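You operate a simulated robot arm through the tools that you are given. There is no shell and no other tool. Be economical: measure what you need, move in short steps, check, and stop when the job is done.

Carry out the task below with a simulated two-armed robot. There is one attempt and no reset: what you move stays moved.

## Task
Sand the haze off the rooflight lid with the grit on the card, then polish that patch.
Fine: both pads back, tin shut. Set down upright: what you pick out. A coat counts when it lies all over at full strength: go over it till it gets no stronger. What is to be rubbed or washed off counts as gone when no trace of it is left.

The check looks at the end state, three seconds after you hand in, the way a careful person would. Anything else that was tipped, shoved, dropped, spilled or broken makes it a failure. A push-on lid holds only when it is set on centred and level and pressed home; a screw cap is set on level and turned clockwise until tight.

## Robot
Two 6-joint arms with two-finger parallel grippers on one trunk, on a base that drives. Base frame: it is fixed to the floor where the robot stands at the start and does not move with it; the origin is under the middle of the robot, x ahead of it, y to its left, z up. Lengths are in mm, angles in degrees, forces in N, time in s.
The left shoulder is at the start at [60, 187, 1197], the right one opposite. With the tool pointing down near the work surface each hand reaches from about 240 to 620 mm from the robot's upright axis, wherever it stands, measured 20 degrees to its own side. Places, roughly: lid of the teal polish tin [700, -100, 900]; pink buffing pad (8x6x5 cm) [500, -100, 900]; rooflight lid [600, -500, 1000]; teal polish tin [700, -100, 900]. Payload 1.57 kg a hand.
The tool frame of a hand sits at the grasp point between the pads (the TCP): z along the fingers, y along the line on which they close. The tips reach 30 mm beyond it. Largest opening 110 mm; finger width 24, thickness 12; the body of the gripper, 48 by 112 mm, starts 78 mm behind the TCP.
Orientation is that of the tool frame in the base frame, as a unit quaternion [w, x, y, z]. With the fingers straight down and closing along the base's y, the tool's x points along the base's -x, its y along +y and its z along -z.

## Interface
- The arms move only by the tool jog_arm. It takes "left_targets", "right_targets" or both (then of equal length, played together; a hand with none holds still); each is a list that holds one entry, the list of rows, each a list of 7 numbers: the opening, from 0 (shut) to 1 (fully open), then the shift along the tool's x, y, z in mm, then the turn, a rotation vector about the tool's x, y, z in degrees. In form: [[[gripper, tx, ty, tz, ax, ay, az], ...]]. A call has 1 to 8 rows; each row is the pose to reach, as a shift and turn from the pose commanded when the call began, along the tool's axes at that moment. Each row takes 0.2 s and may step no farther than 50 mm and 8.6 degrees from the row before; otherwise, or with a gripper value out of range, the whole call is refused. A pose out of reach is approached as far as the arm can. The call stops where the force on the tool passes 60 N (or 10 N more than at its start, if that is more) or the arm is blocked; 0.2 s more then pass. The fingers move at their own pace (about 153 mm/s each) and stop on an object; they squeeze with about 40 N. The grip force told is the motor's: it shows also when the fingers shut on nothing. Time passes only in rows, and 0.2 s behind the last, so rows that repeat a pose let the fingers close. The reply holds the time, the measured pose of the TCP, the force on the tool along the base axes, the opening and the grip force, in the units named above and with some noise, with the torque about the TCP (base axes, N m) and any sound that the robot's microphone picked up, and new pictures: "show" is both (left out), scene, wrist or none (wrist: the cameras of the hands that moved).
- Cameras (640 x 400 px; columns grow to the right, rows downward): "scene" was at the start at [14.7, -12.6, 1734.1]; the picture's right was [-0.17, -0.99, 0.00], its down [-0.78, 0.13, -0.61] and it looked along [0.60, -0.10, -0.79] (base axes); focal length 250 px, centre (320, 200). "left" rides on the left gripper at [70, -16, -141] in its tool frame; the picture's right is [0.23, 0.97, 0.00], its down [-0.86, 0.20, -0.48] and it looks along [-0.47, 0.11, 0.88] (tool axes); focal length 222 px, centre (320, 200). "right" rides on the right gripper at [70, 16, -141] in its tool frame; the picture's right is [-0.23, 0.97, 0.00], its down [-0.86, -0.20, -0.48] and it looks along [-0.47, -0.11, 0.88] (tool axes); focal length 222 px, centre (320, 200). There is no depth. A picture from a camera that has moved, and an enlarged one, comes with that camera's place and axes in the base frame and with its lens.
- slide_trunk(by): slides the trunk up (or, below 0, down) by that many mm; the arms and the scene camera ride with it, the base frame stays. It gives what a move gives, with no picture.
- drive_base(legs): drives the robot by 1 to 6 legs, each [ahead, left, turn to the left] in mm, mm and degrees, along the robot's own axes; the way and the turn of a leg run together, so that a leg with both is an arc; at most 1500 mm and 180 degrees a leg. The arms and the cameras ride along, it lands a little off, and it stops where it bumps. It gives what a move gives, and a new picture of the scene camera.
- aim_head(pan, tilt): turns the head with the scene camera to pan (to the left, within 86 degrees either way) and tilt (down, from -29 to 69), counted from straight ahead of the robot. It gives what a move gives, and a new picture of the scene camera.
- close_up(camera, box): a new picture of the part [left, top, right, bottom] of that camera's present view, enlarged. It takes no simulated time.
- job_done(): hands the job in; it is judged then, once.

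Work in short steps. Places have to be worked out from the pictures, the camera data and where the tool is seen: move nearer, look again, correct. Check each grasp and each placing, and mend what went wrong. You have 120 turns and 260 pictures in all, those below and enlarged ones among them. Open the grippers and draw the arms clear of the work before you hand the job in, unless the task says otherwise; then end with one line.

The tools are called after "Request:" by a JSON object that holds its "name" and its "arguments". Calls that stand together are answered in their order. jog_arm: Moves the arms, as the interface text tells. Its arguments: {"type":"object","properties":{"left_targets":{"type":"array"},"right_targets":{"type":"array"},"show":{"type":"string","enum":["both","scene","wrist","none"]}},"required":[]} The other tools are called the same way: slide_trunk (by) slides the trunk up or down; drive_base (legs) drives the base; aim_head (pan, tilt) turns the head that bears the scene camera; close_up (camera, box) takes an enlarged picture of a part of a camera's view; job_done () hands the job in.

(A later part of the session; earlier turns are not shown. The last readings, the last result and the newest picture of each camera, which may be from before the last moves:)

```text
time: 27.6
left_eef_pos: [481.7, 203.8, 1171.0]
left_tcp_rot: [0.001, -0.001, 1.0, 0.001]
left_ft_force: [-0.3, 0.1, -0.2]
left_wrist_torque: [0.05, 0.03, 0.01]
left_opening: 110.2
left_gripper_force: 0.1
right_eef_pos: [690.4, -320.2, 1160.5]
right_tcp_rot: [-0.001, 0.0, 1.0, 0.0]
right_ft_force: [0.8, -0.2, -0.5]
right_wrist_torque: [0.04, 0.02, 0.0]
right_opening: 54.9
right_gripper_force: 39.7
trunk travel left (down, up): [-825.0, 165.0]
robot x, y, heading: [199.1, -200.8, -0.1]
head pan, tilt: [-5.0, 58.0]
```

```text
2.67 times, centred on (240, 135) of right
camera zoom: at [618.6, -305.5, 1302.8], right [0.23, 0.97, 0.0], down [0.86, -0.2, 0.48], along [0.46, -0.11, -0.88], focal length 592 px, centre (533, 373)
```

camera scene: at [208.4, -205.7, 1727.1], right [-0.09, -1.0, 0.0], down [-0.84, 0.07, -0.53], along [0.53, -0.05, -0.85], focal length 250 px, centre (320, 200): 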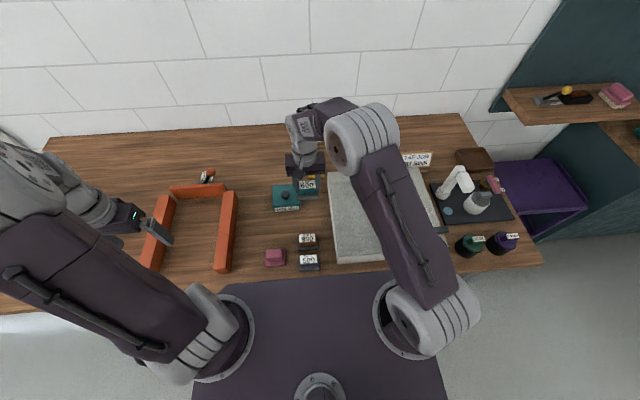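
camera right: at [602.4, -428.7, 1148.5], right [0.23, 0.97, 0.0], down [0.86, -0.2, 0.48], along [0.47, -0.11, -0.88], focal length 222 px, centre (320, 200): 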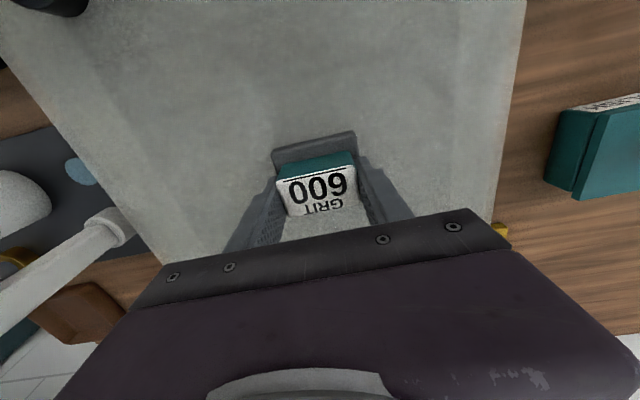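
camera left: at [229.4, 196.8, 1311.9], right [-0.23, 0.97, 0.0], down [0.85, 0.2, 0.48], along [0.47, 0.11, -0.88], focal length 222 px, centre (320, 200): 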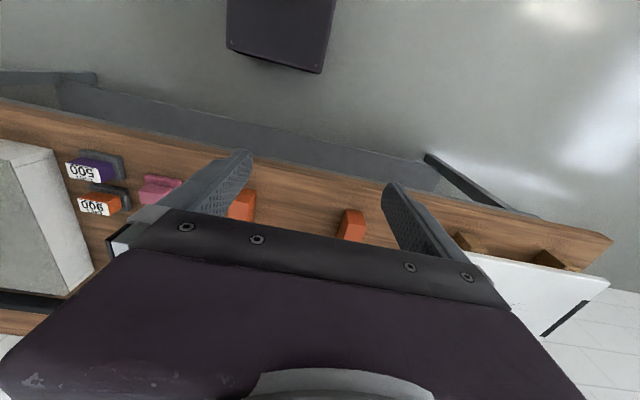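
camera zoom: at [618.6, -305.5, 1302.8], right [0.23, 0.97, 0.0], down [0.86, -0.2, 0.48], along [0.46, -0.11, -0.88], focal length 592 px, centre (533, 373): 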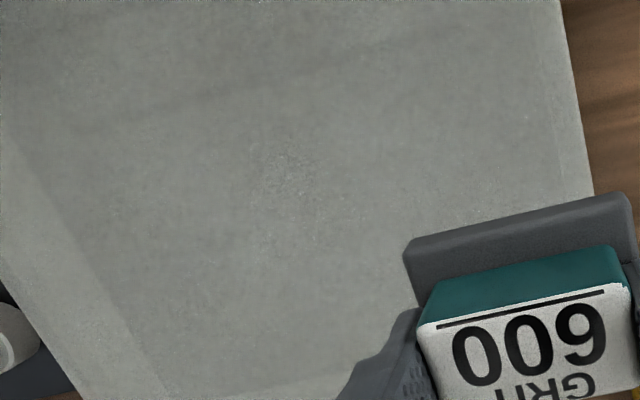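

The streaks are gone, but faint speckles remain. I'll zoom in further.

Request:
{"name": "close_up", "arguments": {"camera": "right", "box": [130, 85, 290, 185]}}

Request:
{"name": "close_up", "arguments": {"camera": "right", "box": [190, 95, 270, 145]}}

```text
4.00 times, centred on (210, 135) of right
camera zoom: at [618.6, -305.5, 1302.8], right [0.23, 0.97, 0.0], down [0.86, -0.2, 0.48], along [0.46, -0.11, -0.88], focal length 888 px, centre (760, 460)
```

zoom: 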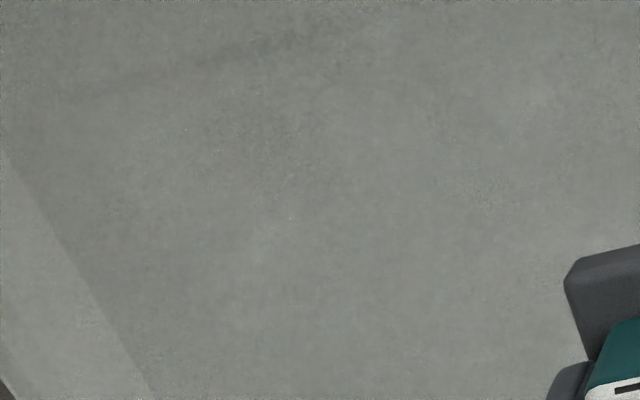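

```text
8.00 times, centred on (230, 120) of right
camera zoom: at [618.6, -305.5, 1302.8], right [0.23, 0.97, 0.0], down [0.86, -0.2, 0.48], along [0.46, -0.11, -0.88], focal length 1777 px, centre (1040, 840)
```

zoom: 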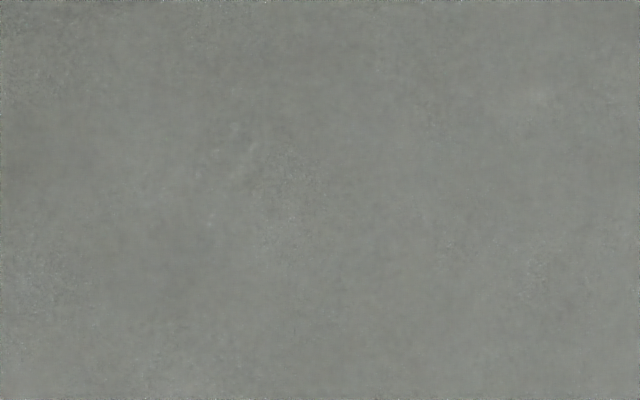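

The visible noise looks like render grain, with no streaks left. To be sure, I'll do a second, slightly wider and slightly firmer pass.

Request:
{"name": "jog_arm", "arguments": {"right_targets": [[[0.2, 4, -45, 10, 0, 0, 0], [0.2, 8, -85, 30, 0, 0, 0], [0.2, 16, -124, 50, 0, 0, 0], [0.2, 16, -124, 95, 0, 0, 0], [0.2, 16, -124, 135, 0, 0, 0], [0.2, 16, -124, 148, 0, 0, 0], [0.2, 16, -124, 154, 0, 0, 0], [0.2, 16, -124, 154, 0, 0, 0]]], "show": "none"}}

Request:
{"name": "jog_arm", "arguments": {"right_targets": [[[0.2, 0, 30, 0, 0, 0, 0], [0.2, 0, 65, 0, 0, 0, 0], [0.2, 0, 30, 0, 0, 0, 0], [0.2, 0, -10, 0, 0, 0, 0], [0.2, 0, -50, 0, 0, 0, 0], [0.2, 25, -60, 0, 0, 0, 0], [0.2, 25, -20, 0, 0, 0, 0], [0.2, 25, 20, 0, 0, 0, 0]]], "show": "none"}}

```text
time: 29.4
left_eef_pos: [481.2, 204.7, 1170.4]
left_tcp_rot: [0.001, -0.001, 1.0, 0.0]
left_ft_force: [0.4, -0.6, 0.2]
left_wrist_torque: [-0.01, 0.0, 0.01]
left_opening: 110.1
left_gripper_force: 0.1
right_eef_pos: [672.0, -444.6, 1007.4]
right_tcp_rot: [0.001, 0.0, 1.0, 0.0]
right_ft_force: [-0.8, 0.0, 4.5]
right_wrist_torque: [0.05, -0.08, 0.01]
right_opening: 55.0
right_gripper_force: 40.5
trunk travel left (down, up): [-825.0, 165.0]
robot x, y, heading: [198.8, -200.7, 0.2]
head pan, tilt: [-5.0, 58.0]
```

```text
time: 31.2
left_eef_pos: [482.1, 206.4, 1169.6]
left_tcp_rot: [0.001, -0.001, 1.0, 0.0]
left_ft_force: [-0.6, 0.9, -0.1]
left_wrist_torque: [0.0, 0.01, 0.01]
left_opening: 109.9
left_gripper_force: 0.0
right_eef_pos: [645.6, -422.0, 1009.5]
right_tcp_rot: [-0.001, 0.001, 1.0, -0.001]
right_ft_force: [0.6, 0.3, 0.1]
right_wrist_torque: [-0.02, 0.04, 0.03]
right_opening: 55.0
right_gripper_force: 39.6
trunk travel left (down, up): [-825.0, 165.0]
robot x, y, heading: [201.0, -206.2, 0.2]
head pan, tilt: [-5.0, 58.0]
```

Pressure faded here, so I'll press 2–3 mm deeper and redo the front rows, then the back rows.

Request:
{"name": "jog_arm", "arguments": {"right_targets": [[[0.2, 0, 0, 2, 0, 0, 0], [0.2, 0, 0, 3.5, 0, 0, 0]]], "show": "none"}}

Request:
{"name": "jog_arm", "arguments": {"right_targets": [[[0.2, 0, 35, 0, 0, 0, 0], [0.2, 0, 0, 0, 0, 0, 0], [0.2, 0, -40, 0, 0, 0, 0], [0.2, 0, -80, 0, 0, 0, 0], [0.2, 15, -40, 0, 0, 0, 0], [0.2, 15, 0, 0, 0, 0, 0], [0.2, 15, 35, 0, 0, 0, 0], [0.2, 0, 0, 0, 0, 0, 0]]], "show": "none"}}

Request:
{"name": "jog_arm", "arguments": {"right_targets": [[[0.2, -28, 0, 0, 0, 0, 0], [0.2, -28, 40, 0, 0, 0, 0], [0.2, -28, 0, 0, 0, 0, 0], [0.2, -28, -40, 0, 0, 0, 0], [0.2, -28, -80, 0, 0, 0, 0], [0.2, -55, -60, 0, 0, 0, 0], [0.2, -55, -20, 0, 0, 0, 0], [0.2, -55, 20, 0, 0, 0, 0]]], "show": "none"}}

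```text
time: 31.8
left_eef_pos: [480.1, 204.6, 1170.7]
left_tcp_rot: [0.002, -0.001, 1.0, 0.0]
left_ft_force: [0.4, -0.1, -0.2]
left_wrist_torque: [0.0, 0.03, 0.03]
left_opening: 109.9
left_gripper_force: 0.1
right_eef_pos: [644.8, -423.8, 1007.5]
right_tcp_rot: [0.001, -0.001, 1.0, -0.001]
right_ft_force: [-0.5, -1.1, 11.7]
right_wrist_torque: [0.13, -0.13, -0.03]
right_opening: 55.3
right_gripper_force: 40.3
trunk travel left (down, up): [-825.0, 165.0]
robot x, y, heading: [197.0, -205.3, 0.1]
head pan, tilt: [-5.0, 58.0]
```

```text
time: 33.6
left_eef_pos: [477.3, 208.2, 1169.5]
left_tcp_rot: [0.002, -0.001, 1.0, 0.0]
left_ft_force: [0.1, -0.4, -0.5]
left_wrist_torque: [0.0, 0.0, 0.0]
left_opening: 110.1
left_gripper_force: 0.0
right_eef_pos: [645.3, -422.4, 1007.7]
right_tcp_rot: [0.0, 0.0, 1.0, -0.001]
right_ft_force: [-5.5, 10.2, 39.1]
right_wrist_torque: [0.67, -0.03, 0.09]
right_opening: 55.0
right_gripper_force: 40.2
trunk travel left (down, up): [-825.0, 165.0]
robot x, y, heading: [200.0, -200.2, 0.3]
head pan, tilt: [-5.0, 58.0]
```

```text
time: 35.4
left_eef_pos: [478.0, 205.7, 1170.9]
left_tcp_rot: [0.003, -0.001, 1.0, -0.001]
left_ft_force: [0.9, 0.5, 0.9]
left_wrist_torque: [-0.01, 0.04, 0.01]
left_opening: 110.0
left_gripper_force: 0.0
right_eef_pos: [702.0, -402.1, 1006.9]
right_tcp_rot: [0.001, 0.001, 1.0, -0.001]
right_ft_force: [-1.9, -6.6, 28.0]
right_wrist_torque: [-0.1, -0.02, 0.03]
right_opening: 55.0
right_gripper_force: 40.1
trunk travel left (down, up): [-825.0, 165.0]
robot x, y, heading: [201.3, -197.8, 0.0]
head pan, tilt: [-5.0, 58.0]
```

The sanding is thorough. I'll lift and carry the pad back to its spot at (612.5, -77).

Request:
{"name": "jog_arm", "arguments": {"right_targets": [[[0.2, 0, 0, -35, 0, 0, 0], [0.2, 0, 0, -75, 0, 0, 0], [0.2, 10, 45, -80, 0, 0, 0], [0.2, 22, 90, -80, 0, 0, 0], [0.2, 34, 135, -80, 0, 0, 0], [0.2, 46, 180, -80, 0, 0, 0], [0.2, 58, 225, -80, 0, 0, 0], [0.2, 70, 270, -80, 0, 0, 0]]], "show": "none"}}

Request:
{"name": "jog_arm", "arguments": {"right_targets": [[[0.2, 10, 28, 0, 0, 0, 0], [0.2, 19, 55, 20, 0, 0, 0], [0.2, 19, 55, 60, 0, 0, 0], [0.2, 19, 55, 100, 0, 0, 0], [0.2, 19, 55, 130, 0, 0, 0], [0.2, 19, 55, 140, 0, 0, 0]]], "show": "wrist"}}

```text
time: 37.2
left_eef_pos: [480.4, 204.7, 1169.9]
left_tcp_rot: [0.0, -0.001, 1.0, -0.001]
left_ft_force: [-0.8, -0.1, 0.0]
left_wrist_torque: [-0.05, -0.01, -0.01]
left_opening: 110.3
left_gripper_force: 0.1
right_eef_pos: [632.8, -130.8, 1085.2]
right_tcp_rot: [0.0, 0.001, 1.0, 0.0]
right_ft_force: [0.0, 0.1, -0.7]
right_wrist_torque: [-0.02, 0.05, -0.01]
right_opening: 55.2
right_gripper_force: 39.5
trunk travel left (down, up): [-825.0, 165.0]
robot x, y, heading: [197.1, -201.7, -0.1]
head pan, tilt: [-5.0, 58.0]
```

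```text
time: 38.6
left_eef_pos: [481.5, 203.3, 1170.1]
left_tcp_rot: [0.001, 0.0, 1.0, 0.0]
left_ft_force: [0.2, -0.6, -1.4]
left_wrist_torque: [0.0, 0.02, -0.03]
left_opening: 110.1
left_gripper_force: 0.0
right_eef_pos: [613.3, -78.7, 945.7]
right_tcp_rot: [0.0, 0.001, 1.0, 0.0]
right_ft_force: [0.5, 0.3, -0.5]
right_wrist_torque: [0.0, 0.04, 0.03]
right_opening: 55.2
right_gripper_force: 40.1
trunk travel left (down, up): [-825.0, 165.0]
robot x, y, heading: [198.0, -199.4, 0.0]
head pan, tilt: [-5.0, 58.0]
camera right: at [541.5, -63.5, 1086.9], right [0.23, 0.97, 0.0], down [0.86, -0.2, 0.48], along [0.47, -0.11, -0.88], focal length 222 px, centre (320, 200)
```

right: 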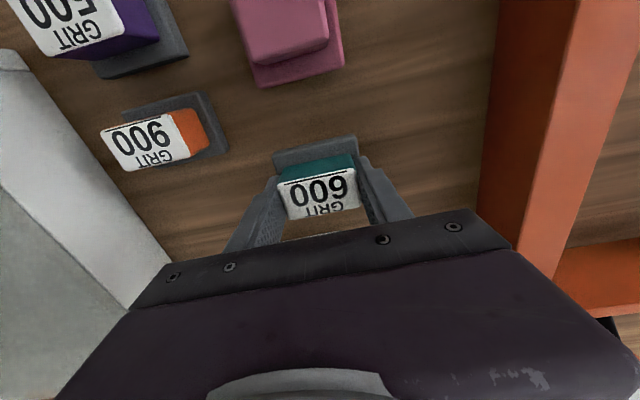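

I'm over the spot. I'll lower gently to the table, watching the force.

Request:
{"name": "jog_arm", "arguments": {"right_targets": [[[0.2, 1, 1, 8, 0, 0, 0], [0.2, 1, 1, 15, 0, 0, 0], [0.2, 1, 1, 18, 0, 0, 0], [0.2, 1, 1, 18, 0, 0, 0]]], "show": "none"}}

Request:
{"name": "jog_arm", "arguments": {"right_targets": [[[0.2, 0, 0, 1.5, 0, 0, 0], [0.2, 0, 0, 1.5, 0, 0, 0]]], "show": "none"}}

```text
time: 39.6
left_eef_pos: [481.5, 205.5, 1169.6]
left_tcp_rot: [0.001, -0.001, 1.0, 0.0]
left_ft_force: [1.1, 0.8, 0.5]
left_wrist_torque: [0.0, -0.03, -0.02]
left_opening: 110.1
left_gripper_force: 0.0
right_eef_pos: [612.1, -78.1, 927.7]
right_tcp_rot: [0.0, 0.0, 1.0, 0.0]
right_ft_force: [0.4, 0.4, 0.6]
right_wrist_torque: [0.0, -0.03, -0.02]
right_opening: 54.9
right_gripper_force: 40.0
trunk travel left (down, up): [-825.0, 165.0]
robot x, y, heading: [199.7, -198.2, 0.1]
head pan, tilt: [-5.0, 58.0]
```

```text
time: 40.2
left_eef_pos: [480.4, 204.3, 1171.3]
left_tcp_rot: [0.001, -0.001, 1.0, 0.0]
left_ft_force: [0.0, 1.1, 1.0]
left_wrist_torque: [0.0, -0.02, -0.02]
left_opening: 110.0
left_gripper_force: 0.1
right_eef_pos: [612.2, -77.8, 927.0]
right_tcp_rot: [0.0, 0.0, 1.0, 0.0]
right_ft_force: [-0.2, -1.6, 2.3]
right_wrist_torque: [-0.03, -0.1, -0.01]
right_opening: 55.2
right_gripper_force: 40.7
trunk travel left (down, up): [-825.0, 165.0]
robot x, y, heading: [194.2, -199.2, -0.1]
head pan, tilt: [-5.0, 58.0]
```

Contact is light. I'll release, rise, and move the right hand aside to inspect the lid.

Request:
{"name": "jog_arm", "arguments": {"right_targets": [[[0.72, 0, 0, 0, 0, 0, 0], [0.72, 0, 0, 0, 0, 0, 0], [0.72, 0, 0, -40, 0, 0, 0], [0.72, 0, 0, -90, 0, 0, 0], [0.72, 0, 0, -140, 0, 0, 0], [0.72, 0, 0, -180, 0, 0, 0], [0.72, 0, -45, -200, 0, 0, 0], [0.72, 0, -90, -200, 0, 0, 0]]], "show": "none"}}

Request:
{"name": "jog_arm", "arguments": {"right_targets": [[[0.72, 10, -48, 0, 0, 0, 0], [0.72, 20, -96, 0, 0, 0, 0], [0.72, 30, -144, 0, 0, 0, 0], [0.72, 40, -192, 0, 0, 0, 0], [0.72, 50, -240, 0, 0, 0, 0], [0.72, 60, -288, 0, 0, 0, 0], [0.72, 70, -336, 0, 0, 0, 0], [0.72, 80, -384, 0, 0, 0, 0]]], "show": "none"}}

Request:
{"name": "jog_arm", "arguments": {"right_targets": [[[0.72, 10, -48, 0, 0, 0, 0], [0.72, 20, -96, 0, 0, 0, 0], [0.72, 30, -144, 0, 0, 0, 0]]], "show": "scene"}}

Request:
{"name": "close_up", "arguments": {"camera": "scene", "box": [320, 155, 450, 236]}}

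Request:
{"name": "close_up", "arguments": {"camera": "scene", "box": [256, 180, 336, 280]}}

```text
time: 42.0
left_eef_pos: [481.9, 202.7, 1169.7]
left_tcp_rot: [0.001, -0.001, 1.0, 0.0]
left_ft_force: [0.4, 0.2, 0.1]
left_wrist_torque: [0.02, 0.01, -0.03]
left_opening: 109.9
left_gripper_force: 0.0
right_eef_pos: [610.6, -171.5, 1123.7]
right_tcp_rot: [0.0, 0.0, 1.0, 0.001]
right_ft_force: [0.2, 0.0, 0.8]
right_wrist_torque: [0.0, 0.0, 0.03]
right_opening: 79.1
right_gripper_force: 0.1
trunk travel left (down, up): [-825.0, 165.0]
robot x, y, heading: [196.3, -203.7, 0.0]
head pan, tilt: [-5.0, 58.0]
```

```text
time: 43.8
left_eef_pos: [480.6, 202.6, 1169.3]
left_tcp_rot: [0.001, -0.001, 1.0, 0.001]
left_ft_force: [0.9, -0.5, 0.0]
left_wrist_torque: [0.02, 0.01, -0.01]
left_opening: 110.1
left_gripper_force: 0.1
right_eef_pos: [531.6, -553.8, 1126.8]
right_tcp_rot: [-0.001, -0.001, 1.0, 0.001]
right_ft_force: [-0.8, 0.0, 0.2]
right_wrist_torque: [0.02, 0.02, 0.03]
right_opening: 79.4
right_gripper_force: 0.1
trunk travel left (down, up): [-825.0, 165.0]
robot x, y, heading: [198.0, -197.9, -0.3]
head pan, tilt: [-5.0, 58.0]
```

```text
time: 44.6
left_eef_pos: [480.9, 203.5, 1171.1]
left_tcp_rot: [0.0, -0.001, 1.0, 0.001]
left_ft_force: [0.0, 0.1, 0.7]
left_wrist_torque: [0.02, -0.04, -0.01]
left_opening: 110.0
left_gripper_force: 0.0
right_eef_pos: [502.8, -696.3, 1124.2]
right_tcp_rot: [0.0, 0.0, 1.0, 0.0]
right_ft_force: [-0.4, -0.4, -0.5]
right_wrist_torque: [0.01, 0.02, 0.04]
right_opening: 79.4
right_gripper_force: 0.0
trunk travel left (down, up): [-825.0, 165.0]
robot x, y, heading: [200.1, -198.4, 0.2]
head pan, tilt: [-5.0, 58.0]
camera scene: at [208.2, -207.3, 1727.1], right [-0.09, -1.0, 0.0], down [-0.84, 0.07, -0.53], along [0.53, -0.05, -0.85], focal length 250 px, centre (320, 200)
```

scene: 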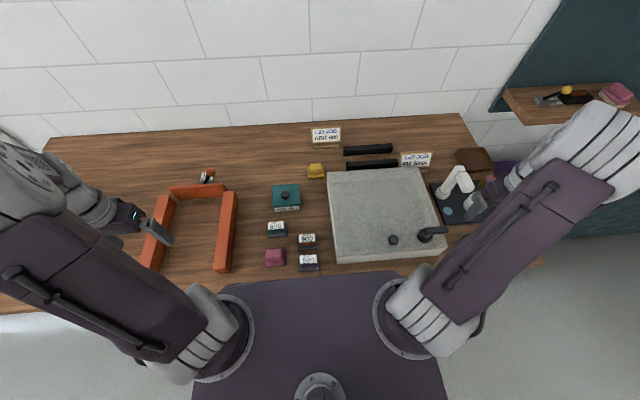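

```text
4.92 times, centred on (385, 196) of scene
camera zoom: at [208.2, -207.3, 1727.1], right [-0.09, -1.0, 0.0], down [-0.84, 0.07, -0.53], along [0.53, -0.05, -0.85], focal length 1232 px, centre (0, 222)
```

zoom: 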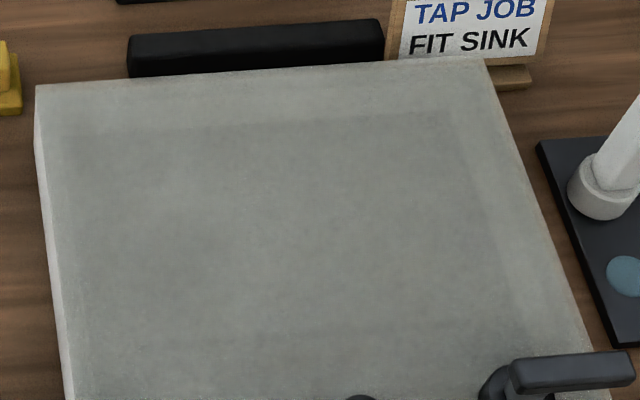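

```text
4.00 times, centred on (296, 230) of scene
camera zoom: at [208.2, -207.3, 1727.1], right [-0.09, -1.0, 0.0], down [-0.84, 0.07, -0.53], along [0.53, -0.05, -0.85], focal length 1001 px, centre (416, 80)
```

zoom: 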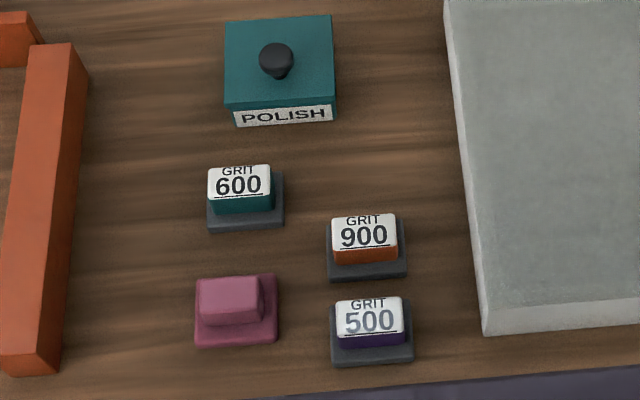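

The haze is gone and the 600 pad is back. Next the left hand goes to the tin knob at about (718, -124, 964).

Request:
{"name": "jog_arm", "arguments": {"left_targets": [[[1, -28, -40, 0, 0, 0, 0], [1, -56, -80, 0, 0, 0, 0], [1, -84, -120, 0, 0, 0, 0], [0.6, -112, -160, 0, 0, 0, 0], [0.6, -140, -200, 0, 0, 0, 0], [0.6, -168, -240, 0, 0, 0, 0], [0.6, -196, -280, 0, 0, 0, 0], [0.6, -224, -320, 0, 0, 0, 0]]], "show": "none"}}

Request:
{"name": "jog_arm", "arguments": {"left_targets": [[[0.6, -13, -8, 40, 0, 0, 0], [0.6, -13, -8, 85, 0, 0, 0], [0.6, -13, -8, 105, 0, 0, 0]]], "show": "both"}}

Request:
{"name": "close_up", "arguments": {"camera": "left", "box": [220, 80, 420, 220]}}

```text
time: 46.4
left_eef_pos: [706.0, -116.0, 1169.9]
left_tcp_rot: [0.0, -0.001, 1.0, 0.001]
left_ft_force: [0.6, -0.5, 0.5]
left_wrist_torque: [0.01, 0.03, 0.03]
left_opening: 65.8
left_gripper_force: 0.1
right_eef_pos: [505.9, -696.0, 1122.2]
right_tcp_rot: [-0.002, 0.0, 1.0, 0.002]
right_ft_force: [0.2, -0.1, -0.1]
right_wrist_torque: [-0.01, 0.02, 0.02]
right_opening: 79.3
right_gripper_force: 0.0
trunk travel left (down, up): [-825.0, 165.0]
robot x, y, heading: [199.4, -196.5, -0.1]
head pan, tilt: [-5.0, 58.0]
```

```text
time: 47.2
left_eef_pos: [718.0, -126.0, 1067.9]
left_tcp_rot: [0.001, 0.0, 1.0, 0.0]
left_ft_force: [-0.4, -0.5, -0.9]
left_wrist_torque: [-0.01, 0.0, -0.01]
left_opening: 66.1
left_gripper_force: 0.0
right_eef_pos: [502.5, -693.7, 1124.5]
right_tcp_rot: [0.0, 0.001, 1.0, 0.001]
right_ft_force: [-0.3, -0.1, 0.5]
right_wrist_torque: [-0.01, 0.04, 0.01]
right_opening: 79.3
right_gripper_force: 0.0
trunk travel left (down, up): [-825.0, 165.0]
robot x, y, heading: [201.1, -202.1, 0.2]
head pan, tilt: [-5.0, 58.0]
camera scene: at [207.6, -205.5, 1727.1], right [-0.09, -1.0, 0.0], down [-0.84, 0.07, -0.53], along [0.53, -0.05, -0.85], focal length 250 px, centre (320, 200)
camera left: at [647.0, -141.4, 1208.6], right [-0.23, 0.97, 0.0], down [0.85, 0.2, 0.48], along [0.47, 0.11, -0.88], focal length 222 px, centre (320, 200)
```

scene: 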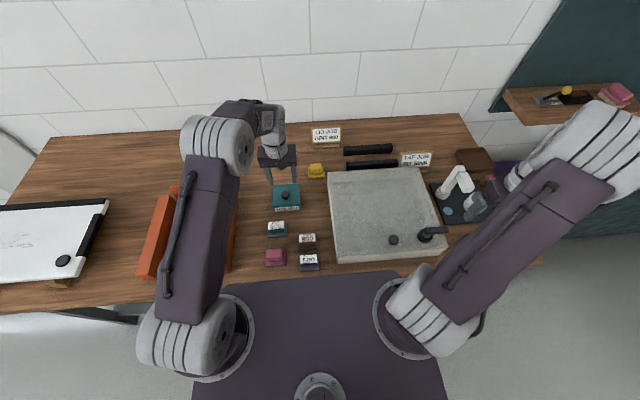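
left: 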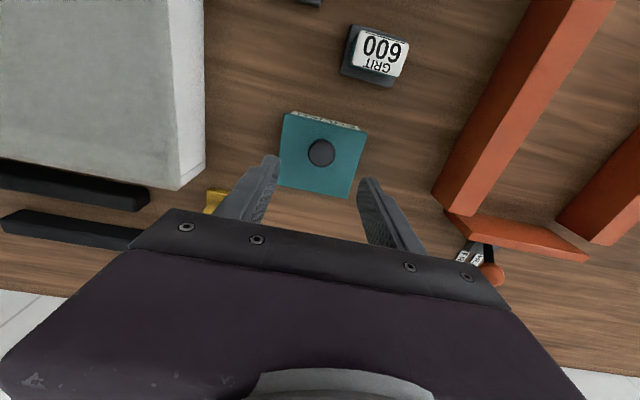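

```text
2.86 times, centred on (320, 150) of left
camera zoom: at [647.0, -141.4, 1208.6], right [-0.23, 0.97, 0.0], down [0.85, 0.2, 0.48], along [0.47, 0.11, -0.88], focal length 635 px, centre (320, 343)
```

zoom: 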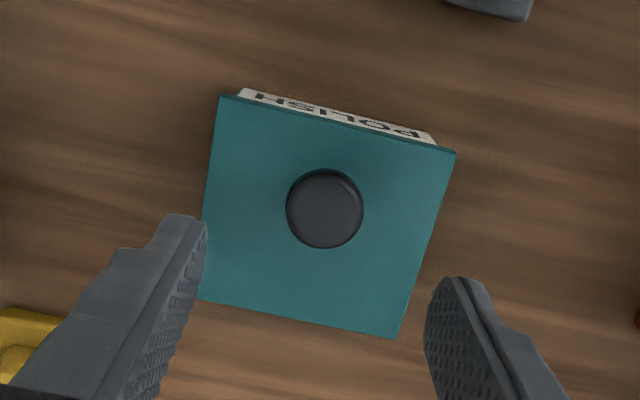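

The knob is at (720, -122, ~962), 30 mm wide. I'll descend so the fingertips are just above the lid plate, then check.

Request:
{"name": "jog_arm", "arguments": {"left_targets": [[[0.6, -2, 4, 40, 0, 0, 0], [0.6, -2, 4, 75, 0, 0, 0], [0.6, -2, 4, 93, 0, 0, 0]]], "show": "none"}}

Request:
{"name": "close_up", "arguments": {"camera": "left", "box": [220, 80, 420, 220]}}

Request:
{"name": "close_up", "arguments": {"camera": "scene", "box": [240, 130, 330, 220]}}

```text
time: 48.0
left_eef_pos: [720.4, -121.2, 973.0]
left_tcp_rot: [0.002, 0.0, 1.0, 0.0]
left_ft_force: [-0.9, -1.0, 0.5]
left_wrist_torque: [0.0, -0.01, -0.03]
left_opening: 65.9
left_gripper_force: 0.0
right_eef_pos: [502.6, -694.3, 1124.5]
right_tcp_rot: [-0.001, 0.0, 1.0, 0.0]
right_ft_force: [-0.6, -0.7, -0.6]
right_wrist_torque: [0.0, -0.01, 0.0]
right_opening: 79.3
right_gripper_force: 0.0
trunk travel left (down, up): [-825.0, 165.0]
robot x, y, heading: [199.9, -204.7, -0.2]
head pan, tilt: [-5.0, 58.0]
```

```text
2.86 times, centred on (320, 150) of left
camera zoom: at [649.0, -137.6, 1113.7], right [-0.23, 0.97, 0.0], down [0.85, 0.2, 0.48], along [0.47, 0.11, -0.88], focal length 635 px, centre (320, 343)
```

zoom: 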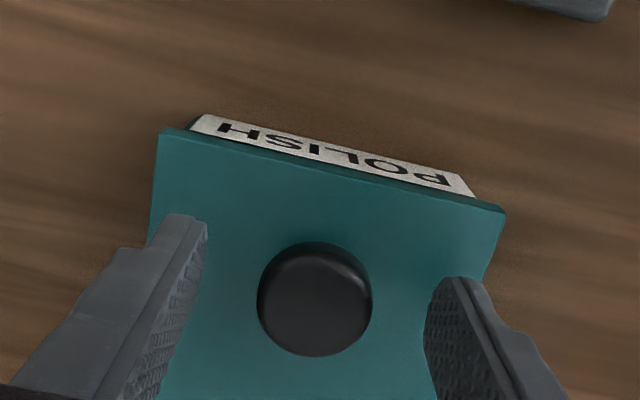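

```text
4.44 times, centred on (285, 175) of scene
camera zoom: at [208.2, -206.2, 1727.1], right [-0.09, -1.0, 0.0], down [-0.84, 0.07, -0.53], along [0.53, -0.05, -0.85], focal length 1112 px, centre (476, 311)
```

zoom: 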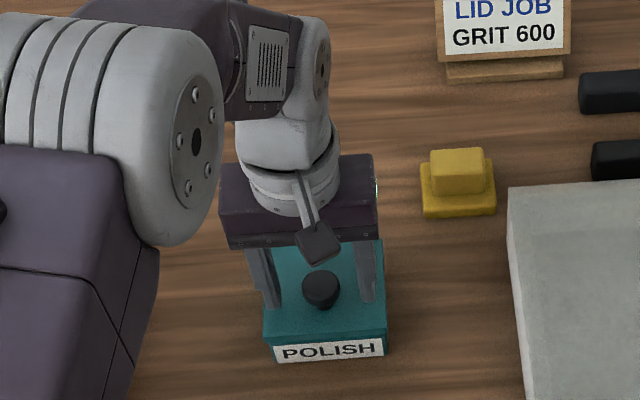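

It's well aligned, so I'll close on the knob.

Request:
{"name": "jog_arm", "arguments": {"left_targets": [[[0.6, 0, 0, 3, 0, 0, 0], [0.1, 0, 0, 3, 0, 0, 0], [0.1, 0, 0, 3, 0, 0, 0], [0.1, 0, 0, 3, 0, 0, 0]]], "show": "none"}}

Request:
{"name": "close_up", "arguments": {"camera": "left", "box": [220, 80, 420, 220]}}

```text
time: 49.0
left_eef_pos: [720.1, -122.2, 969.8]
left_tcp_rot: [0.001, -0.001, 1.0, 0.0]
left_ft_force: [0.2, -5.0, -1.7]
left_wrist_torque: [-0.2, 0.07, -0.07]
left_opening: 30.8
left_gripper_force: 40.1
right_eef_pos: [503.8, -695.8, 1122.7]
right_tcp_rot: [0.0, 0.0, 1.0, 0.0]
right_ft_force: [-0.4, -0.3, 0.3]
right_wrist_torque: [0.03, 0.01, 0.06]
right_opening: 79.2
right_gripper_force: 0.0
trunk travel left (down, up): [-825.0, 165.0]
robot x, y, heading: [198.6, -197.7, 0.0]
head pan, tilt: [-5.0, 58.0]
```

```text
2.86 times, centred on (320, 150) of left
camera zoom: at [649.4, -138.6, 1110.9], right [-0.23, 0.97, 0.0], down [0.85, 0.2, 0.48], along [0.47, 0.11, -0.88], focal length 635 px, centre (320, 343)
```

zoom: 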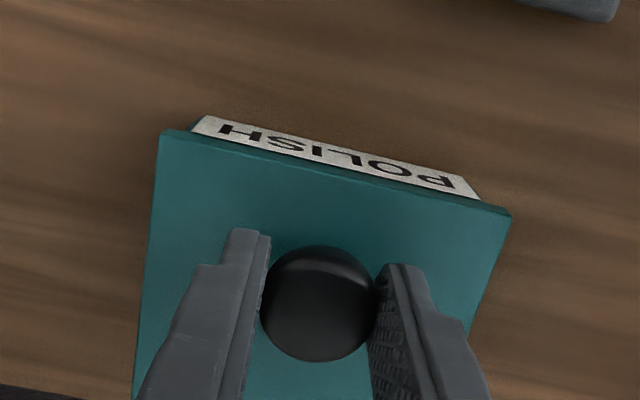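

I have the knob at 30.8 mm. I'll pull straight up slowly, watching the force.

Request:
{"name": "jog_arm", "arguments": {"left_targets": [[[0.1, 0, 0, -3, 0, 0, 0], [0.1, 0, 0, -6, 0, 0, 0], [0.1, 0, 0, -10, 0, 0, 0], [0.1, 0, 0, -15, 0, 0, 0]]], "show": "wrist"}}

```text
time: 50.0
left_eef_pos: [723.7, -122.4, 983.0]
left_tcp_rot: [0.0, -0.001, 1.0, 0.001]
left_ft_force: [7.0, -17.3, -20.4]
left_wrist_torque: [-0.32, 0.86, -0.04]
left_opening: 31.2
left_gripper_force: 40.2
right_eef_pos: [506.2, -697.4, 1121.8]
right_tcp_rot: [-0.002, 0.001, 1.0, 0.001]
right_ft_force: [-0.1, 0.3, 0.6]
right_wrist_torque: [0.02, -0.04, 0.01]
right_opening: 79.2
right_gripper_force: 0.1
trunk travel left (down, up): [-825.0, 165.0]
robot x, y, heading: [196.1, -199.3, -0.3]
head pan, tilt: [-5.0, 58.0]
camera left: at [653.9, -138.8, 1124.1], right [-0.23, 0.97, 0.0], down [0.86, 0.2, 0.48], along [0.47, 0.11, -0.88], focal length 222 px, centre (320, 200)
```

left: 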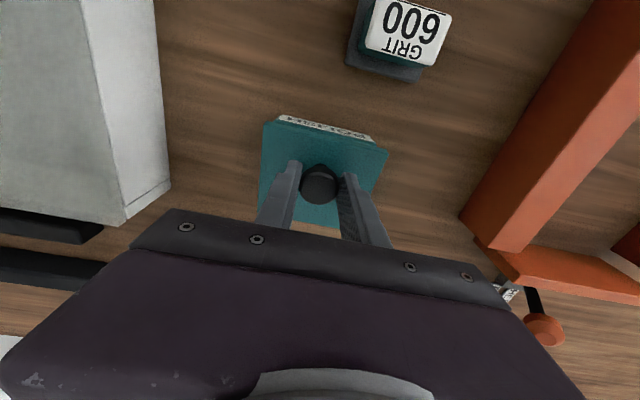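

The reading is 20 N down. I'll zoom to see whether the lid rises or the knob slips.

Request:
{"name": "close_up", "arguments": {"camera": "left", "box": [220, 80, 420, 220]}}

Request:
{"name": "close_up", "arguments": {"camera": "scene", "box": [240, 130, 330, 220]}}

```text
2.86 times, centred on (320, 150) of left
camera zoom: at [653.9, -138.8, 1124.1], right [-0.23, 0.97, 0.0], down [0.86, 0.2, 0.48], along [0.47, 0.11, -0.88], focal length 635 px, centre (320, 343)
```

zoom: 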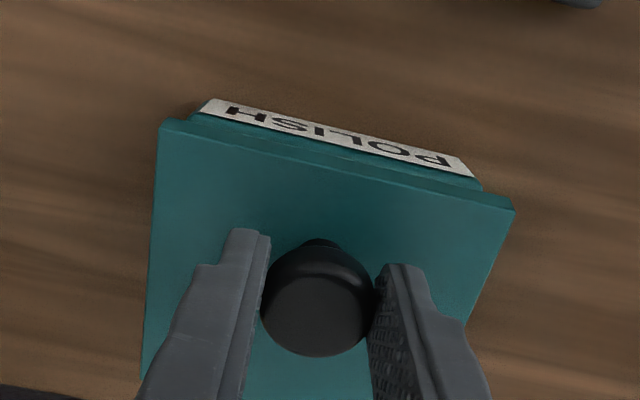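

```text
4.44 times, centred on (285, 175) of scene
camera zoom: at [214.2, -210.3, 1726.9], right [-0.09, -1.0, 0.0], down [-0.85, 0.08, -0.53], along [0.52, -0.04, -0.85], focal length 1112 px, centre (476, 311)
```

zoom: 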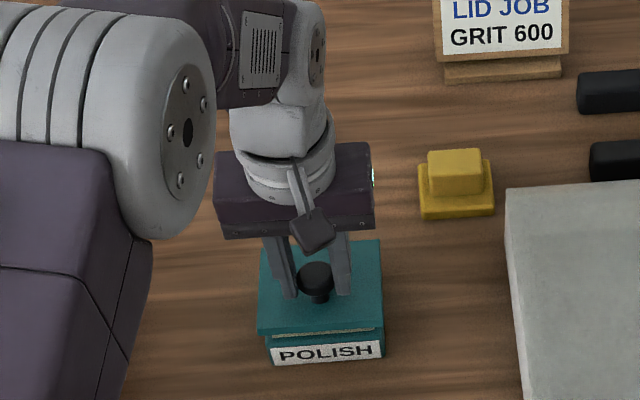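

The lid is coming off with its front edge lifted and the rear still holding. I'll continue up in small steps.

Request:
{"name": "jog_arm", "arguments": {"left_targets": [[[0.1, 0, 0, -3, 0, 0, 0], [0.1, 0, 0, -6, 0, 0, 0], [0.1, 0, 0, -9, 0, 0, 0]]], "show": "none"}}

Request:
{"name": "close_up", "arguments": {"camera": "left", "box": [220, 80, 420, 220]}}

Request:
{"name": "close_up", "arguments": {"camera": "scene", "box": [240, 130, 330, 220]}}

```text
time: 50.8
left_eef_pos: [726.4, -121.4, 991.8]
left_tcp_rot: [0.0, -0.001, 1.0, 0.001]
left_ft_force: [13.0, -17.9, -23.2]
left_wrist_torque: [-0.38, 0.43, -0.05]
left_opening: 31.0
left_gripper_force: 40.3
right_eef_pos: [508.2, -698.8, 1121.1]
right_tcp_rot: [-0.002, 0.0, 1.0, 0.001]
right_ft_force: [0.1, 0.8, -1.5]
right_wrist_torque: [-0.01, 0.02, 0.0]
right_opening: 79.1
right_gripper_force: 0.0
trunk travel left (down, up): [-825.0, 165.0]
robot x, y, heading: [197.8, -199.2, -0.2]
head pan, tilt: [-5.0, 58.0]
```

```text
2.86 times, centred on (320, 150) of left
camera zoom: at [656.1, -138.8, 1132.9], right [-0.23, 0.97, 0.0], down [0.86, 0.2, 0.48], along [0.47, 0.11, -0.88], focal length 635 px, centre (320, 343)
```

zoom: 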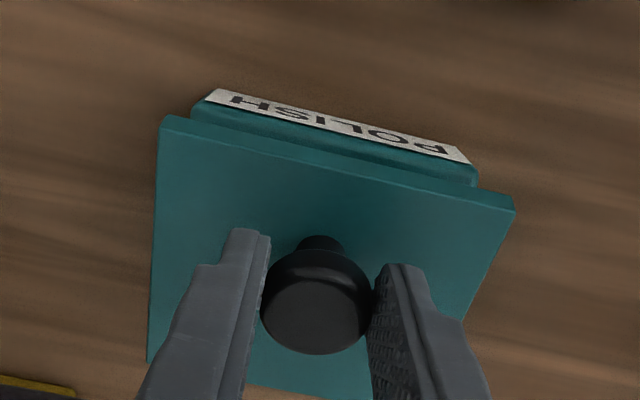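

```text
4.44 times, centred on (285, 175) of scene
camera zoom: at [217.0, -210.7, 1726.9], right [-0.09, -1.0, 0.0], down [-0.85, 0.08, -0.53], along [0.52, -0.04, -0.85], focal length 1112 px, centre (476, 311)
```

zoom: 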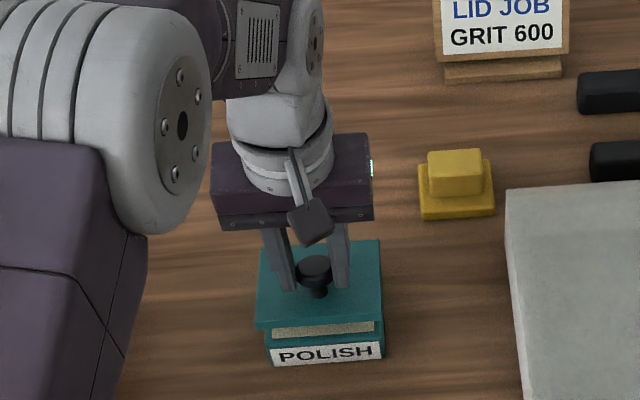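

The lid is hinging on its rear rim. I'll keep lifting gently, letting it drift rearward with the arc.

Request:
{"name": "jog_arm", "arguments": {"left_targets": [[[0.1, -1, 0, -4, 0, 0, 0], [0.1, -2, 0, -8, 0, 0, 0], [0.1, -3, 0, -12, 0, 0, 0]]], "show": "none"}}

Request:
{"name": "close_up", "arguments": {"camera": "left", "box": [220, 80, 420, 220]}}

Request:
{"name": "close_up", "arguments": {"camera": "scene", "box": [240, 130, 330, 220]}}

```text
time: 51.6
left_eef_pos: [727.7, -121.4, 1006.3]
left_tcp_rot: [0.001, -0.001, 1.0, 0.002]
left_ft_force: [14.6, -14.7, -19.0]
left_wrist_torque: [-0.59, -0.09, -0.01]
left_opening: 30.1
left_gripper_force: 39.5
right_eef_pos: [506.8, -698.4, 1122.8]
right_tcp_rot: [-0.002, 0.0, 1.0, 0.002]
right_ft_force: [-0.2, -0.9, 0.6]
right_wrist_torque: [0.0, -0.06, -0.01]
right_opening: 79.3
right_gripper_force: 0.0
trunk travel left (down, up): [-825.0, 165.0]
robot x, y, heading: [197.4, -198.9, 0.2]
head pan, tilt: [-5.0, 58.0]
```

```text
2.86 times, centred on (320, 150) of left
camera zoom: at [656.1, -138.9, 1147.1], right [-0.23, 0.97, 0.0], down [0.85, 0.2, 0.48], along [0.47, 0.11, -0.88], focal length 635 px, centre (320, 343)
```

zoom: 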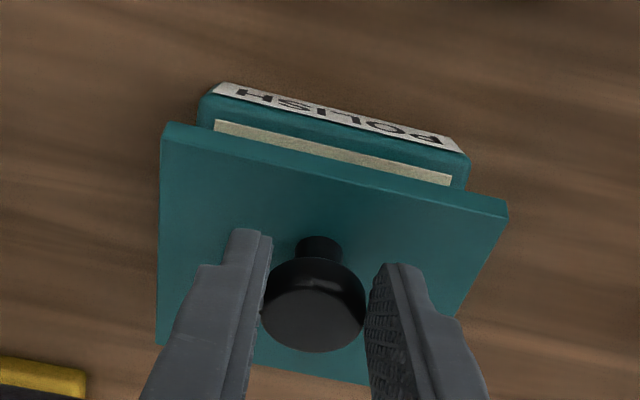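

```text
4.44 times, centred on (285, 175) of scene
camera zoom: at [212.6, -210.2, 1727.3], right [-0.09, -1.0, 0.0], down [-0.85, 0.07, -0.53], along [0.53, -0.04, -0.85], focal length 1112 px, centre (476, 311)
```

zoom: 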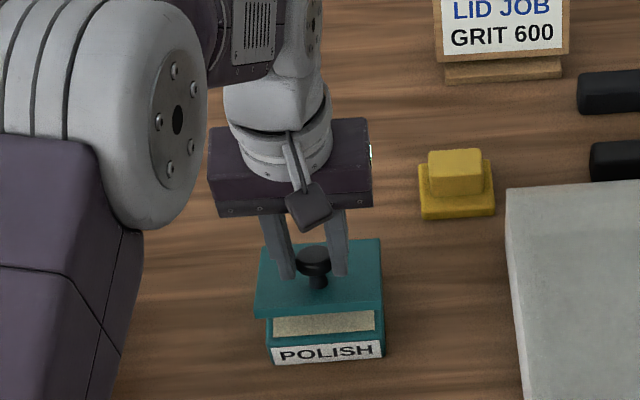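

Side forces show I'm pulling off-line toward +y and -x. I'll relieve those while lifting a bit more.

Request:
{"name": "jog_arm", "arguments": {"left_targets": [[[0, -4, -3, -2, 0, 0, 0], [0, -7, -5, -6, 0, 0, 0], [0, -9, -5, -11, 0, 0, 0]]], "show": "none"}}

Request:
{"name": "close_up", "arguments": {"camera": "left", "box": [220, 80, 420, 220]}}

Request:
{"name": "close_up", "arguments": {"camera": "scene", "box": [240, 130, 330, 220]}}

```text
time: 52.4
left_eef_pos: [731.2, -122.6, 1016.7]
left_tcp_rot: [-0.001, -0.002, 1.0, 0.001]
left_ft_force: [-4.4, 4.7, -9.1]
left_wrist_torque: [0.13, 0.82, 0.11]
left_opening: 28.1
left_gripper_force: 38.3
right_eef_pos: [504.9, -691.9, 1124.5]
right_tcp_rot: [0.0, 0.001, 1.0, -0.001]
right_ft_force: [-0.2, 1.2, 0.1]
right_wrist_torque: [0.0, 0.0, -0.01]
right_opening: 79.3
right_gripper_force: 0.1
trunk travel left (down, up): [-825.0, 165.0]
robot x, y, heading: [202.8, -198.4, 0.1]
head pan, tilt: [-5.0, 58.0]
```

```text
2.86 times, centred on (320, 150) of left
camera zoom: at [661.6, -138.9, 1157.7], right [-0.23, 0.97, 0.0], down [0.86, 0.2, 0.48], along [0.46, 0.11, -0.88], focal length 635 px, centre (320, 343)
```

zoom: 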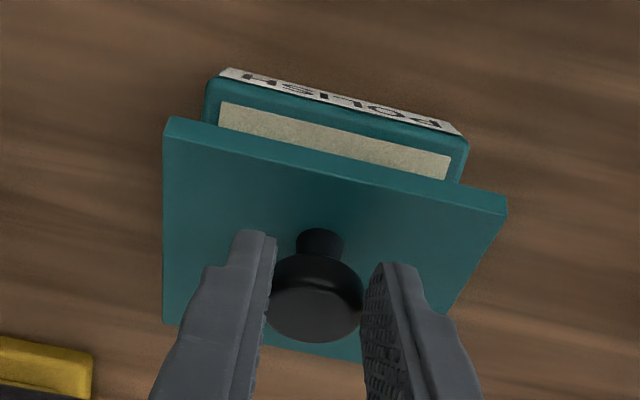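

```text
4.44 times, centred on (285, 175) of scene
camera zoom: at [209.0, -204.5, 1727.1], right [-0.09, -1.0, 0.0], down [-0.85, 0.07, -0.53], along [0.53, -0.05, -0.85], focal length 1112 px, centre (476, 311)
```

zoom: 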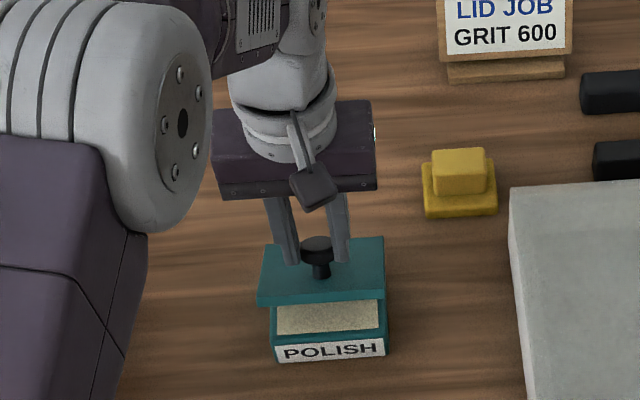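

Force has dropped to 9 N, so the lid is nearly free. I'll go up a little further.

Request:
{"name": "jog_arm", "arguments": {"left_targets": [[[0, 0, 0, -5, 0, 0, 0], [0, 0, 0, -10, 0, 0, 0]]], "show": "none"}}

Request:
{"name": "close_up", "arguments": {"camera": "left", "box": [220, 80, 420, 220]}}

Request:
{"name": "close_up", "arguments": {"camera": "scene", "box": [240, 130, 330, 220]}}

```text
time: 53.0
left_eef_pos: [734.8, -124.7, 1028.7]
left_tcp_rot: [0.002, 0.0, 1.0, 0.0]
left_ft_force: [0.3, 1.0, -0.7]
left_wrist_torque: [0.03, 0.01, -0.02]
left_opening: 0.1
left_gripper_force: 20.9
right_eef_pos: [503.7, -696.1, 1124.4]
right_tcp_rot: [0.001, 0.0, 1.0, 0.0]
right_ft_force: [-0.5, 0.6, 0.1]
right_wrist_torque: [0.01, 0.03, 0.03]
right_opening: 79.2
right_gripper_force: 0.1
trunk travel left (down, up): [-825.0, 165.0]
robot x, y, heading: [198.5, -198.9, 0.2]
head pan, tilt: [-5.0, 58.0]
```

```text
2.86 times, centred on (320, 150) of left
camera zoom: at [661.9, -141.3, 1169.2], right [-0.23, 0.97, 0.0], down [0.85, 0.2, 0.48], along [0.47, 0.11, -0.88], focal length 635 px, centre (320, 343)
```

zoom: 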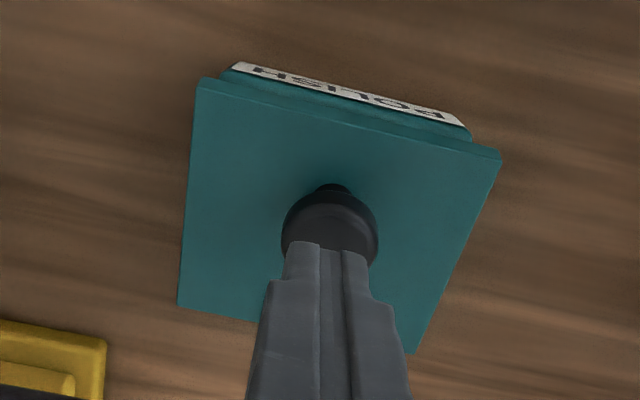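

```text
4.44 times, centred on (285, 175) of scene
camera zoom: at [208.1, -206.8, 1727.1], right [-0.09, -1.0, 0.0], down [-0.84, 0.07, -0.53], along [0.53, -0.05, -0.85], focal length 1112 px, centre (476, 311)
```

zoom: 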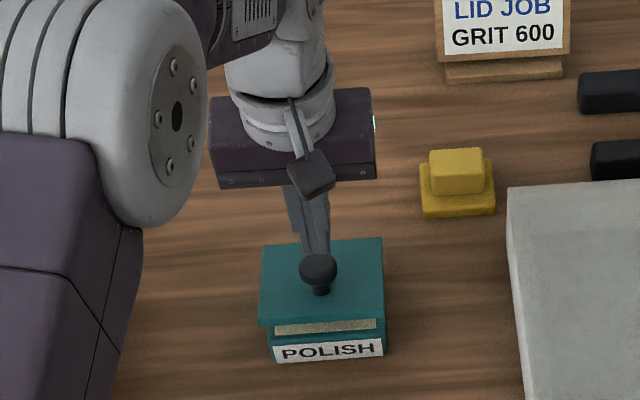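

It slipped off; the lid still hangs by its rear rim with the front lifted and the knob tilted. I'll open, pitch the hand about 10° to match the tilt, and regrip deeper at about (735, -122).

Request:
{"name": "jog_arm", "arguments": {"left_targets": [[[0.5, 0, 0, -8, 0, 0, 0], [0.5, -5, 2, -8, 0, 5, 0], [0.5, -10, 2, 0, 0, 10, 0], [0.5, -5, 2, 28, 0, 10, 0]]], "show": "none"}}

Request:
{"name": "close_up", "arguments": {"camera": "left", "box": [220, 80, 420, 220]}}

Request:
{"name": "close_up", "arguments": {"camera": "scene", "box": [240, 130, 330, 220]}}

```text
time: 54.0
left_eef_pos: [737.3, -122.3, 997.1]
left_tcp_rot: [-0.087, 0.0, 0.996, 0.001]
left_ft_force: [0.5, 0.7, 0.4]
left_wrist_torque: [-0.01, 0.0, -0.02]
left_opening: 55.1
left_gripper_force: 0.0
right_eef_pos: [503.9, -695.3, 1123.8]
right_tcp_rot: [0.0, 0.0, 1.0, 0.001]
right_ft_force: [-0.4, -0.4, 0.8]
right_wrist_torque: [0.04, 0.02, 0.0]
right_opening: 79.0
right_gripper_force: 0.2
trunk travel left (down, up): [-825.0, 165.0]
robot x, y, heading: [197.3, -201.2, -0.1]
head pan, tilt: [-5.0, 58.0]
```

```text
2.86 times, centred on (320, 150) of left
camera zoom: at [691.7, -138.6, 1149.4], right [-0.23, 0.97, 0.04], down [0.92, 0.2, 0.32], along [0.31, 0.11, -0.95], focal length 635 px, centre (320, 343)
```

zoom: 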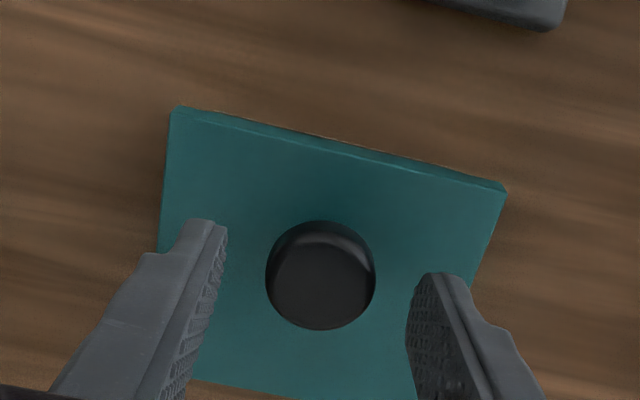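

```text
4.44 times, centred on (285, 175) of scene
camera zoom: at [207.5, -206.3, 1727.1], right [-0.09, -1.0, 0.0], down [-0.84, 0.07, -0.53], along [0.53, -0.05, -0.85], focal length 1112 px, centre (476, 311)
```

zoom: 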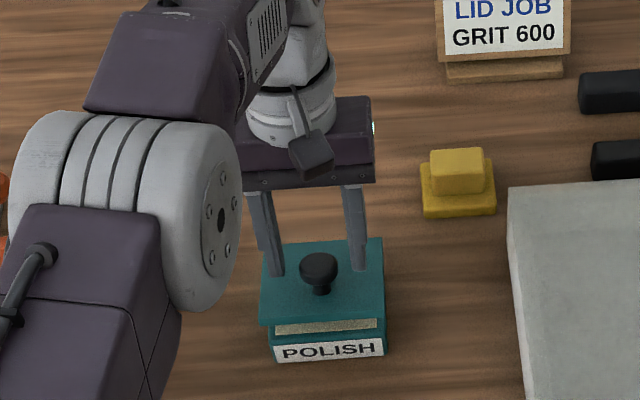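

The match is good. I'll descend along the tool axis and check for contact of the tips with the lid plate.

Request:
{"name": "jog_arm", "arguments": {"left_targets": [[[0.5, 0, 0, 15, 0, 0, 0], [0.5, 0, 0, 24, 0, 0, 0], [0.5, 0, 0, 28, 0, 0, 0]]], "show": "none"}}

Request:
{"name": "close_up", "arguments": {"camera": "scene", "box": [255, 160, 315, 210]}}

```text
time: 54.8
left_eef_pos: [733.3, -123.3, 971.9]
left_tcp_rot: [-0.087, -0.001, 0.996, -0.001]
left_ft_force: [-0.2, -0.1, -1.5]
left_wrist_torque: [-0.03, -0.03, -0.03]
left_opening: 55.2
left_gripper_force: 0.1
right_eef_pos: [503.2, -694.4, 1124.8]
right_tcp_rot: [0.0, 0.0, 1.0, 0.0]
right_ft_force: [0.9, -0.2, 0.0]
right_wrist_torque: [-0.02, 0.01, 0.01]
right_opening: 79.2
right_gripper_force: 0.1
trunk travel left (down, up): [-825.0, 165.0]
robot x, y, heading: [200.7, -202.8, -0.1]
head pan, tilt: [-5.0, 58.0]
```

```text
8.00 times, centred on (285, 185) of scene
camera zoom: at [208.2, -206.1, 1727.1], right [-0.09, -1.0, 0.0], down [-0.84, 0.07, -0.53], along [0.53, -0.05, -0.85], focal length 2001 px, centre (600, 320)
```

zoom: 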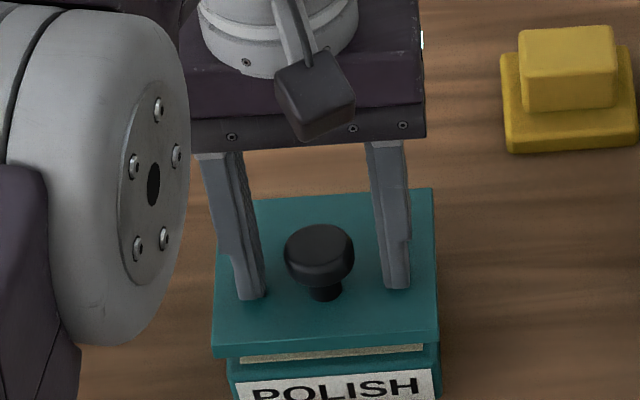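

The tips straddle the knob head fully. I'll close, then lift along the hinge arc (pitching as it rises) so that the grip is not twisted.

Request:
{"name": "jog_arm", "arguments": {"left_targets": [[[0, 0, 0, 0, 0, 0, 0], [0, 0, 0, 0, 0, 0, 0], [0, 0, 0, 0, 0, 0, 0], [0, -3.4, 0, -3.9, 0, 4, 0], [0, -6.8, 0, -7.8, 0, 8, 0]]], "show": "none"}}

Request:
{"name": "close_up", "arguments": {"camera": "left", "box": [220, 80, 420, 220]}}

Request:
{"name": "close_up", "arguments": {"camera": "scene", "box": [255, 160, 315, 210]}}

```text
time: 56.0
left_eef_pos: [705.7, -120.4, 982.9]
left_tcp_rot: [-0.166, 0.001, 0.986, 0.003]
left_ft_force: [-8.1, -5.4, 0.5]
left_wrist_torque: [0.58, -0.71, -0.14]
left_opening: 0.1
left_gripper_force: 20.3
left hand out of reach, approached as far as the arm can: row 4, 5
right_eef_pos: [505.9, -700.6, 1122.5]
right_tcp_rot: [-0.002, 0.0, 1.0, 0.002]
right_ft_force: [0.2, -0.2, 0.3]
right_wrist_torque: [0.02, 0.01, 0.02]
right_opening: 79.0
right_gripper_force: 0.1
trunk travel left (down, up): [-825.0, 165.0]
robot x, y, heading: [199.9, -202.2, 0.0]
head pan, tilt: [-5.0, 58.0]
```

```text
2.86 times, centred on (320, 150) of left
camera zoom: at [684.5, -137.7, 1139.2], right [-0.21, 0.97, 0.08], down [0.97, 0.2, 0.17], along [0.15, 0.11, -0.98], focal length 635 px, centre (320, 343)
```

zoom: 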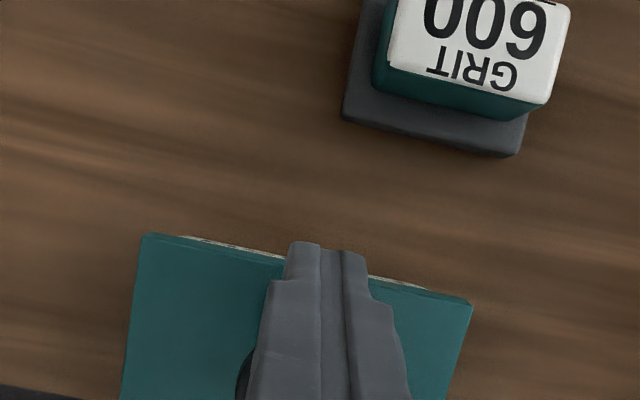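

```text
8.00 times, centred on (285, 185) of scene
camera zoom: at [214.0, -214.0, 1727.3], right [-0.09, -1.0, 0.0], down [-0.85, 0.08, -0.53], along [0.53, -0.04, -0.85], focal length 2001 px, centre (600, 320)
```

zoom: 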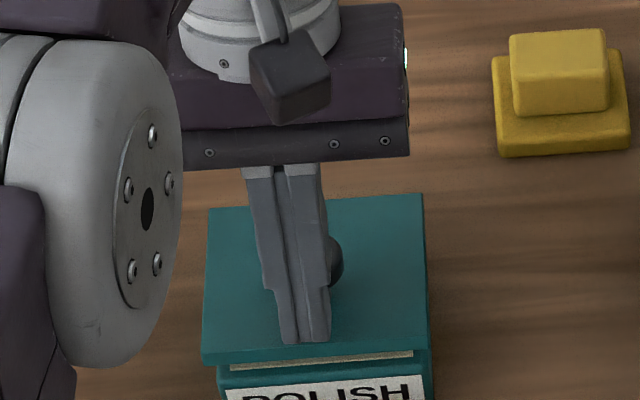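

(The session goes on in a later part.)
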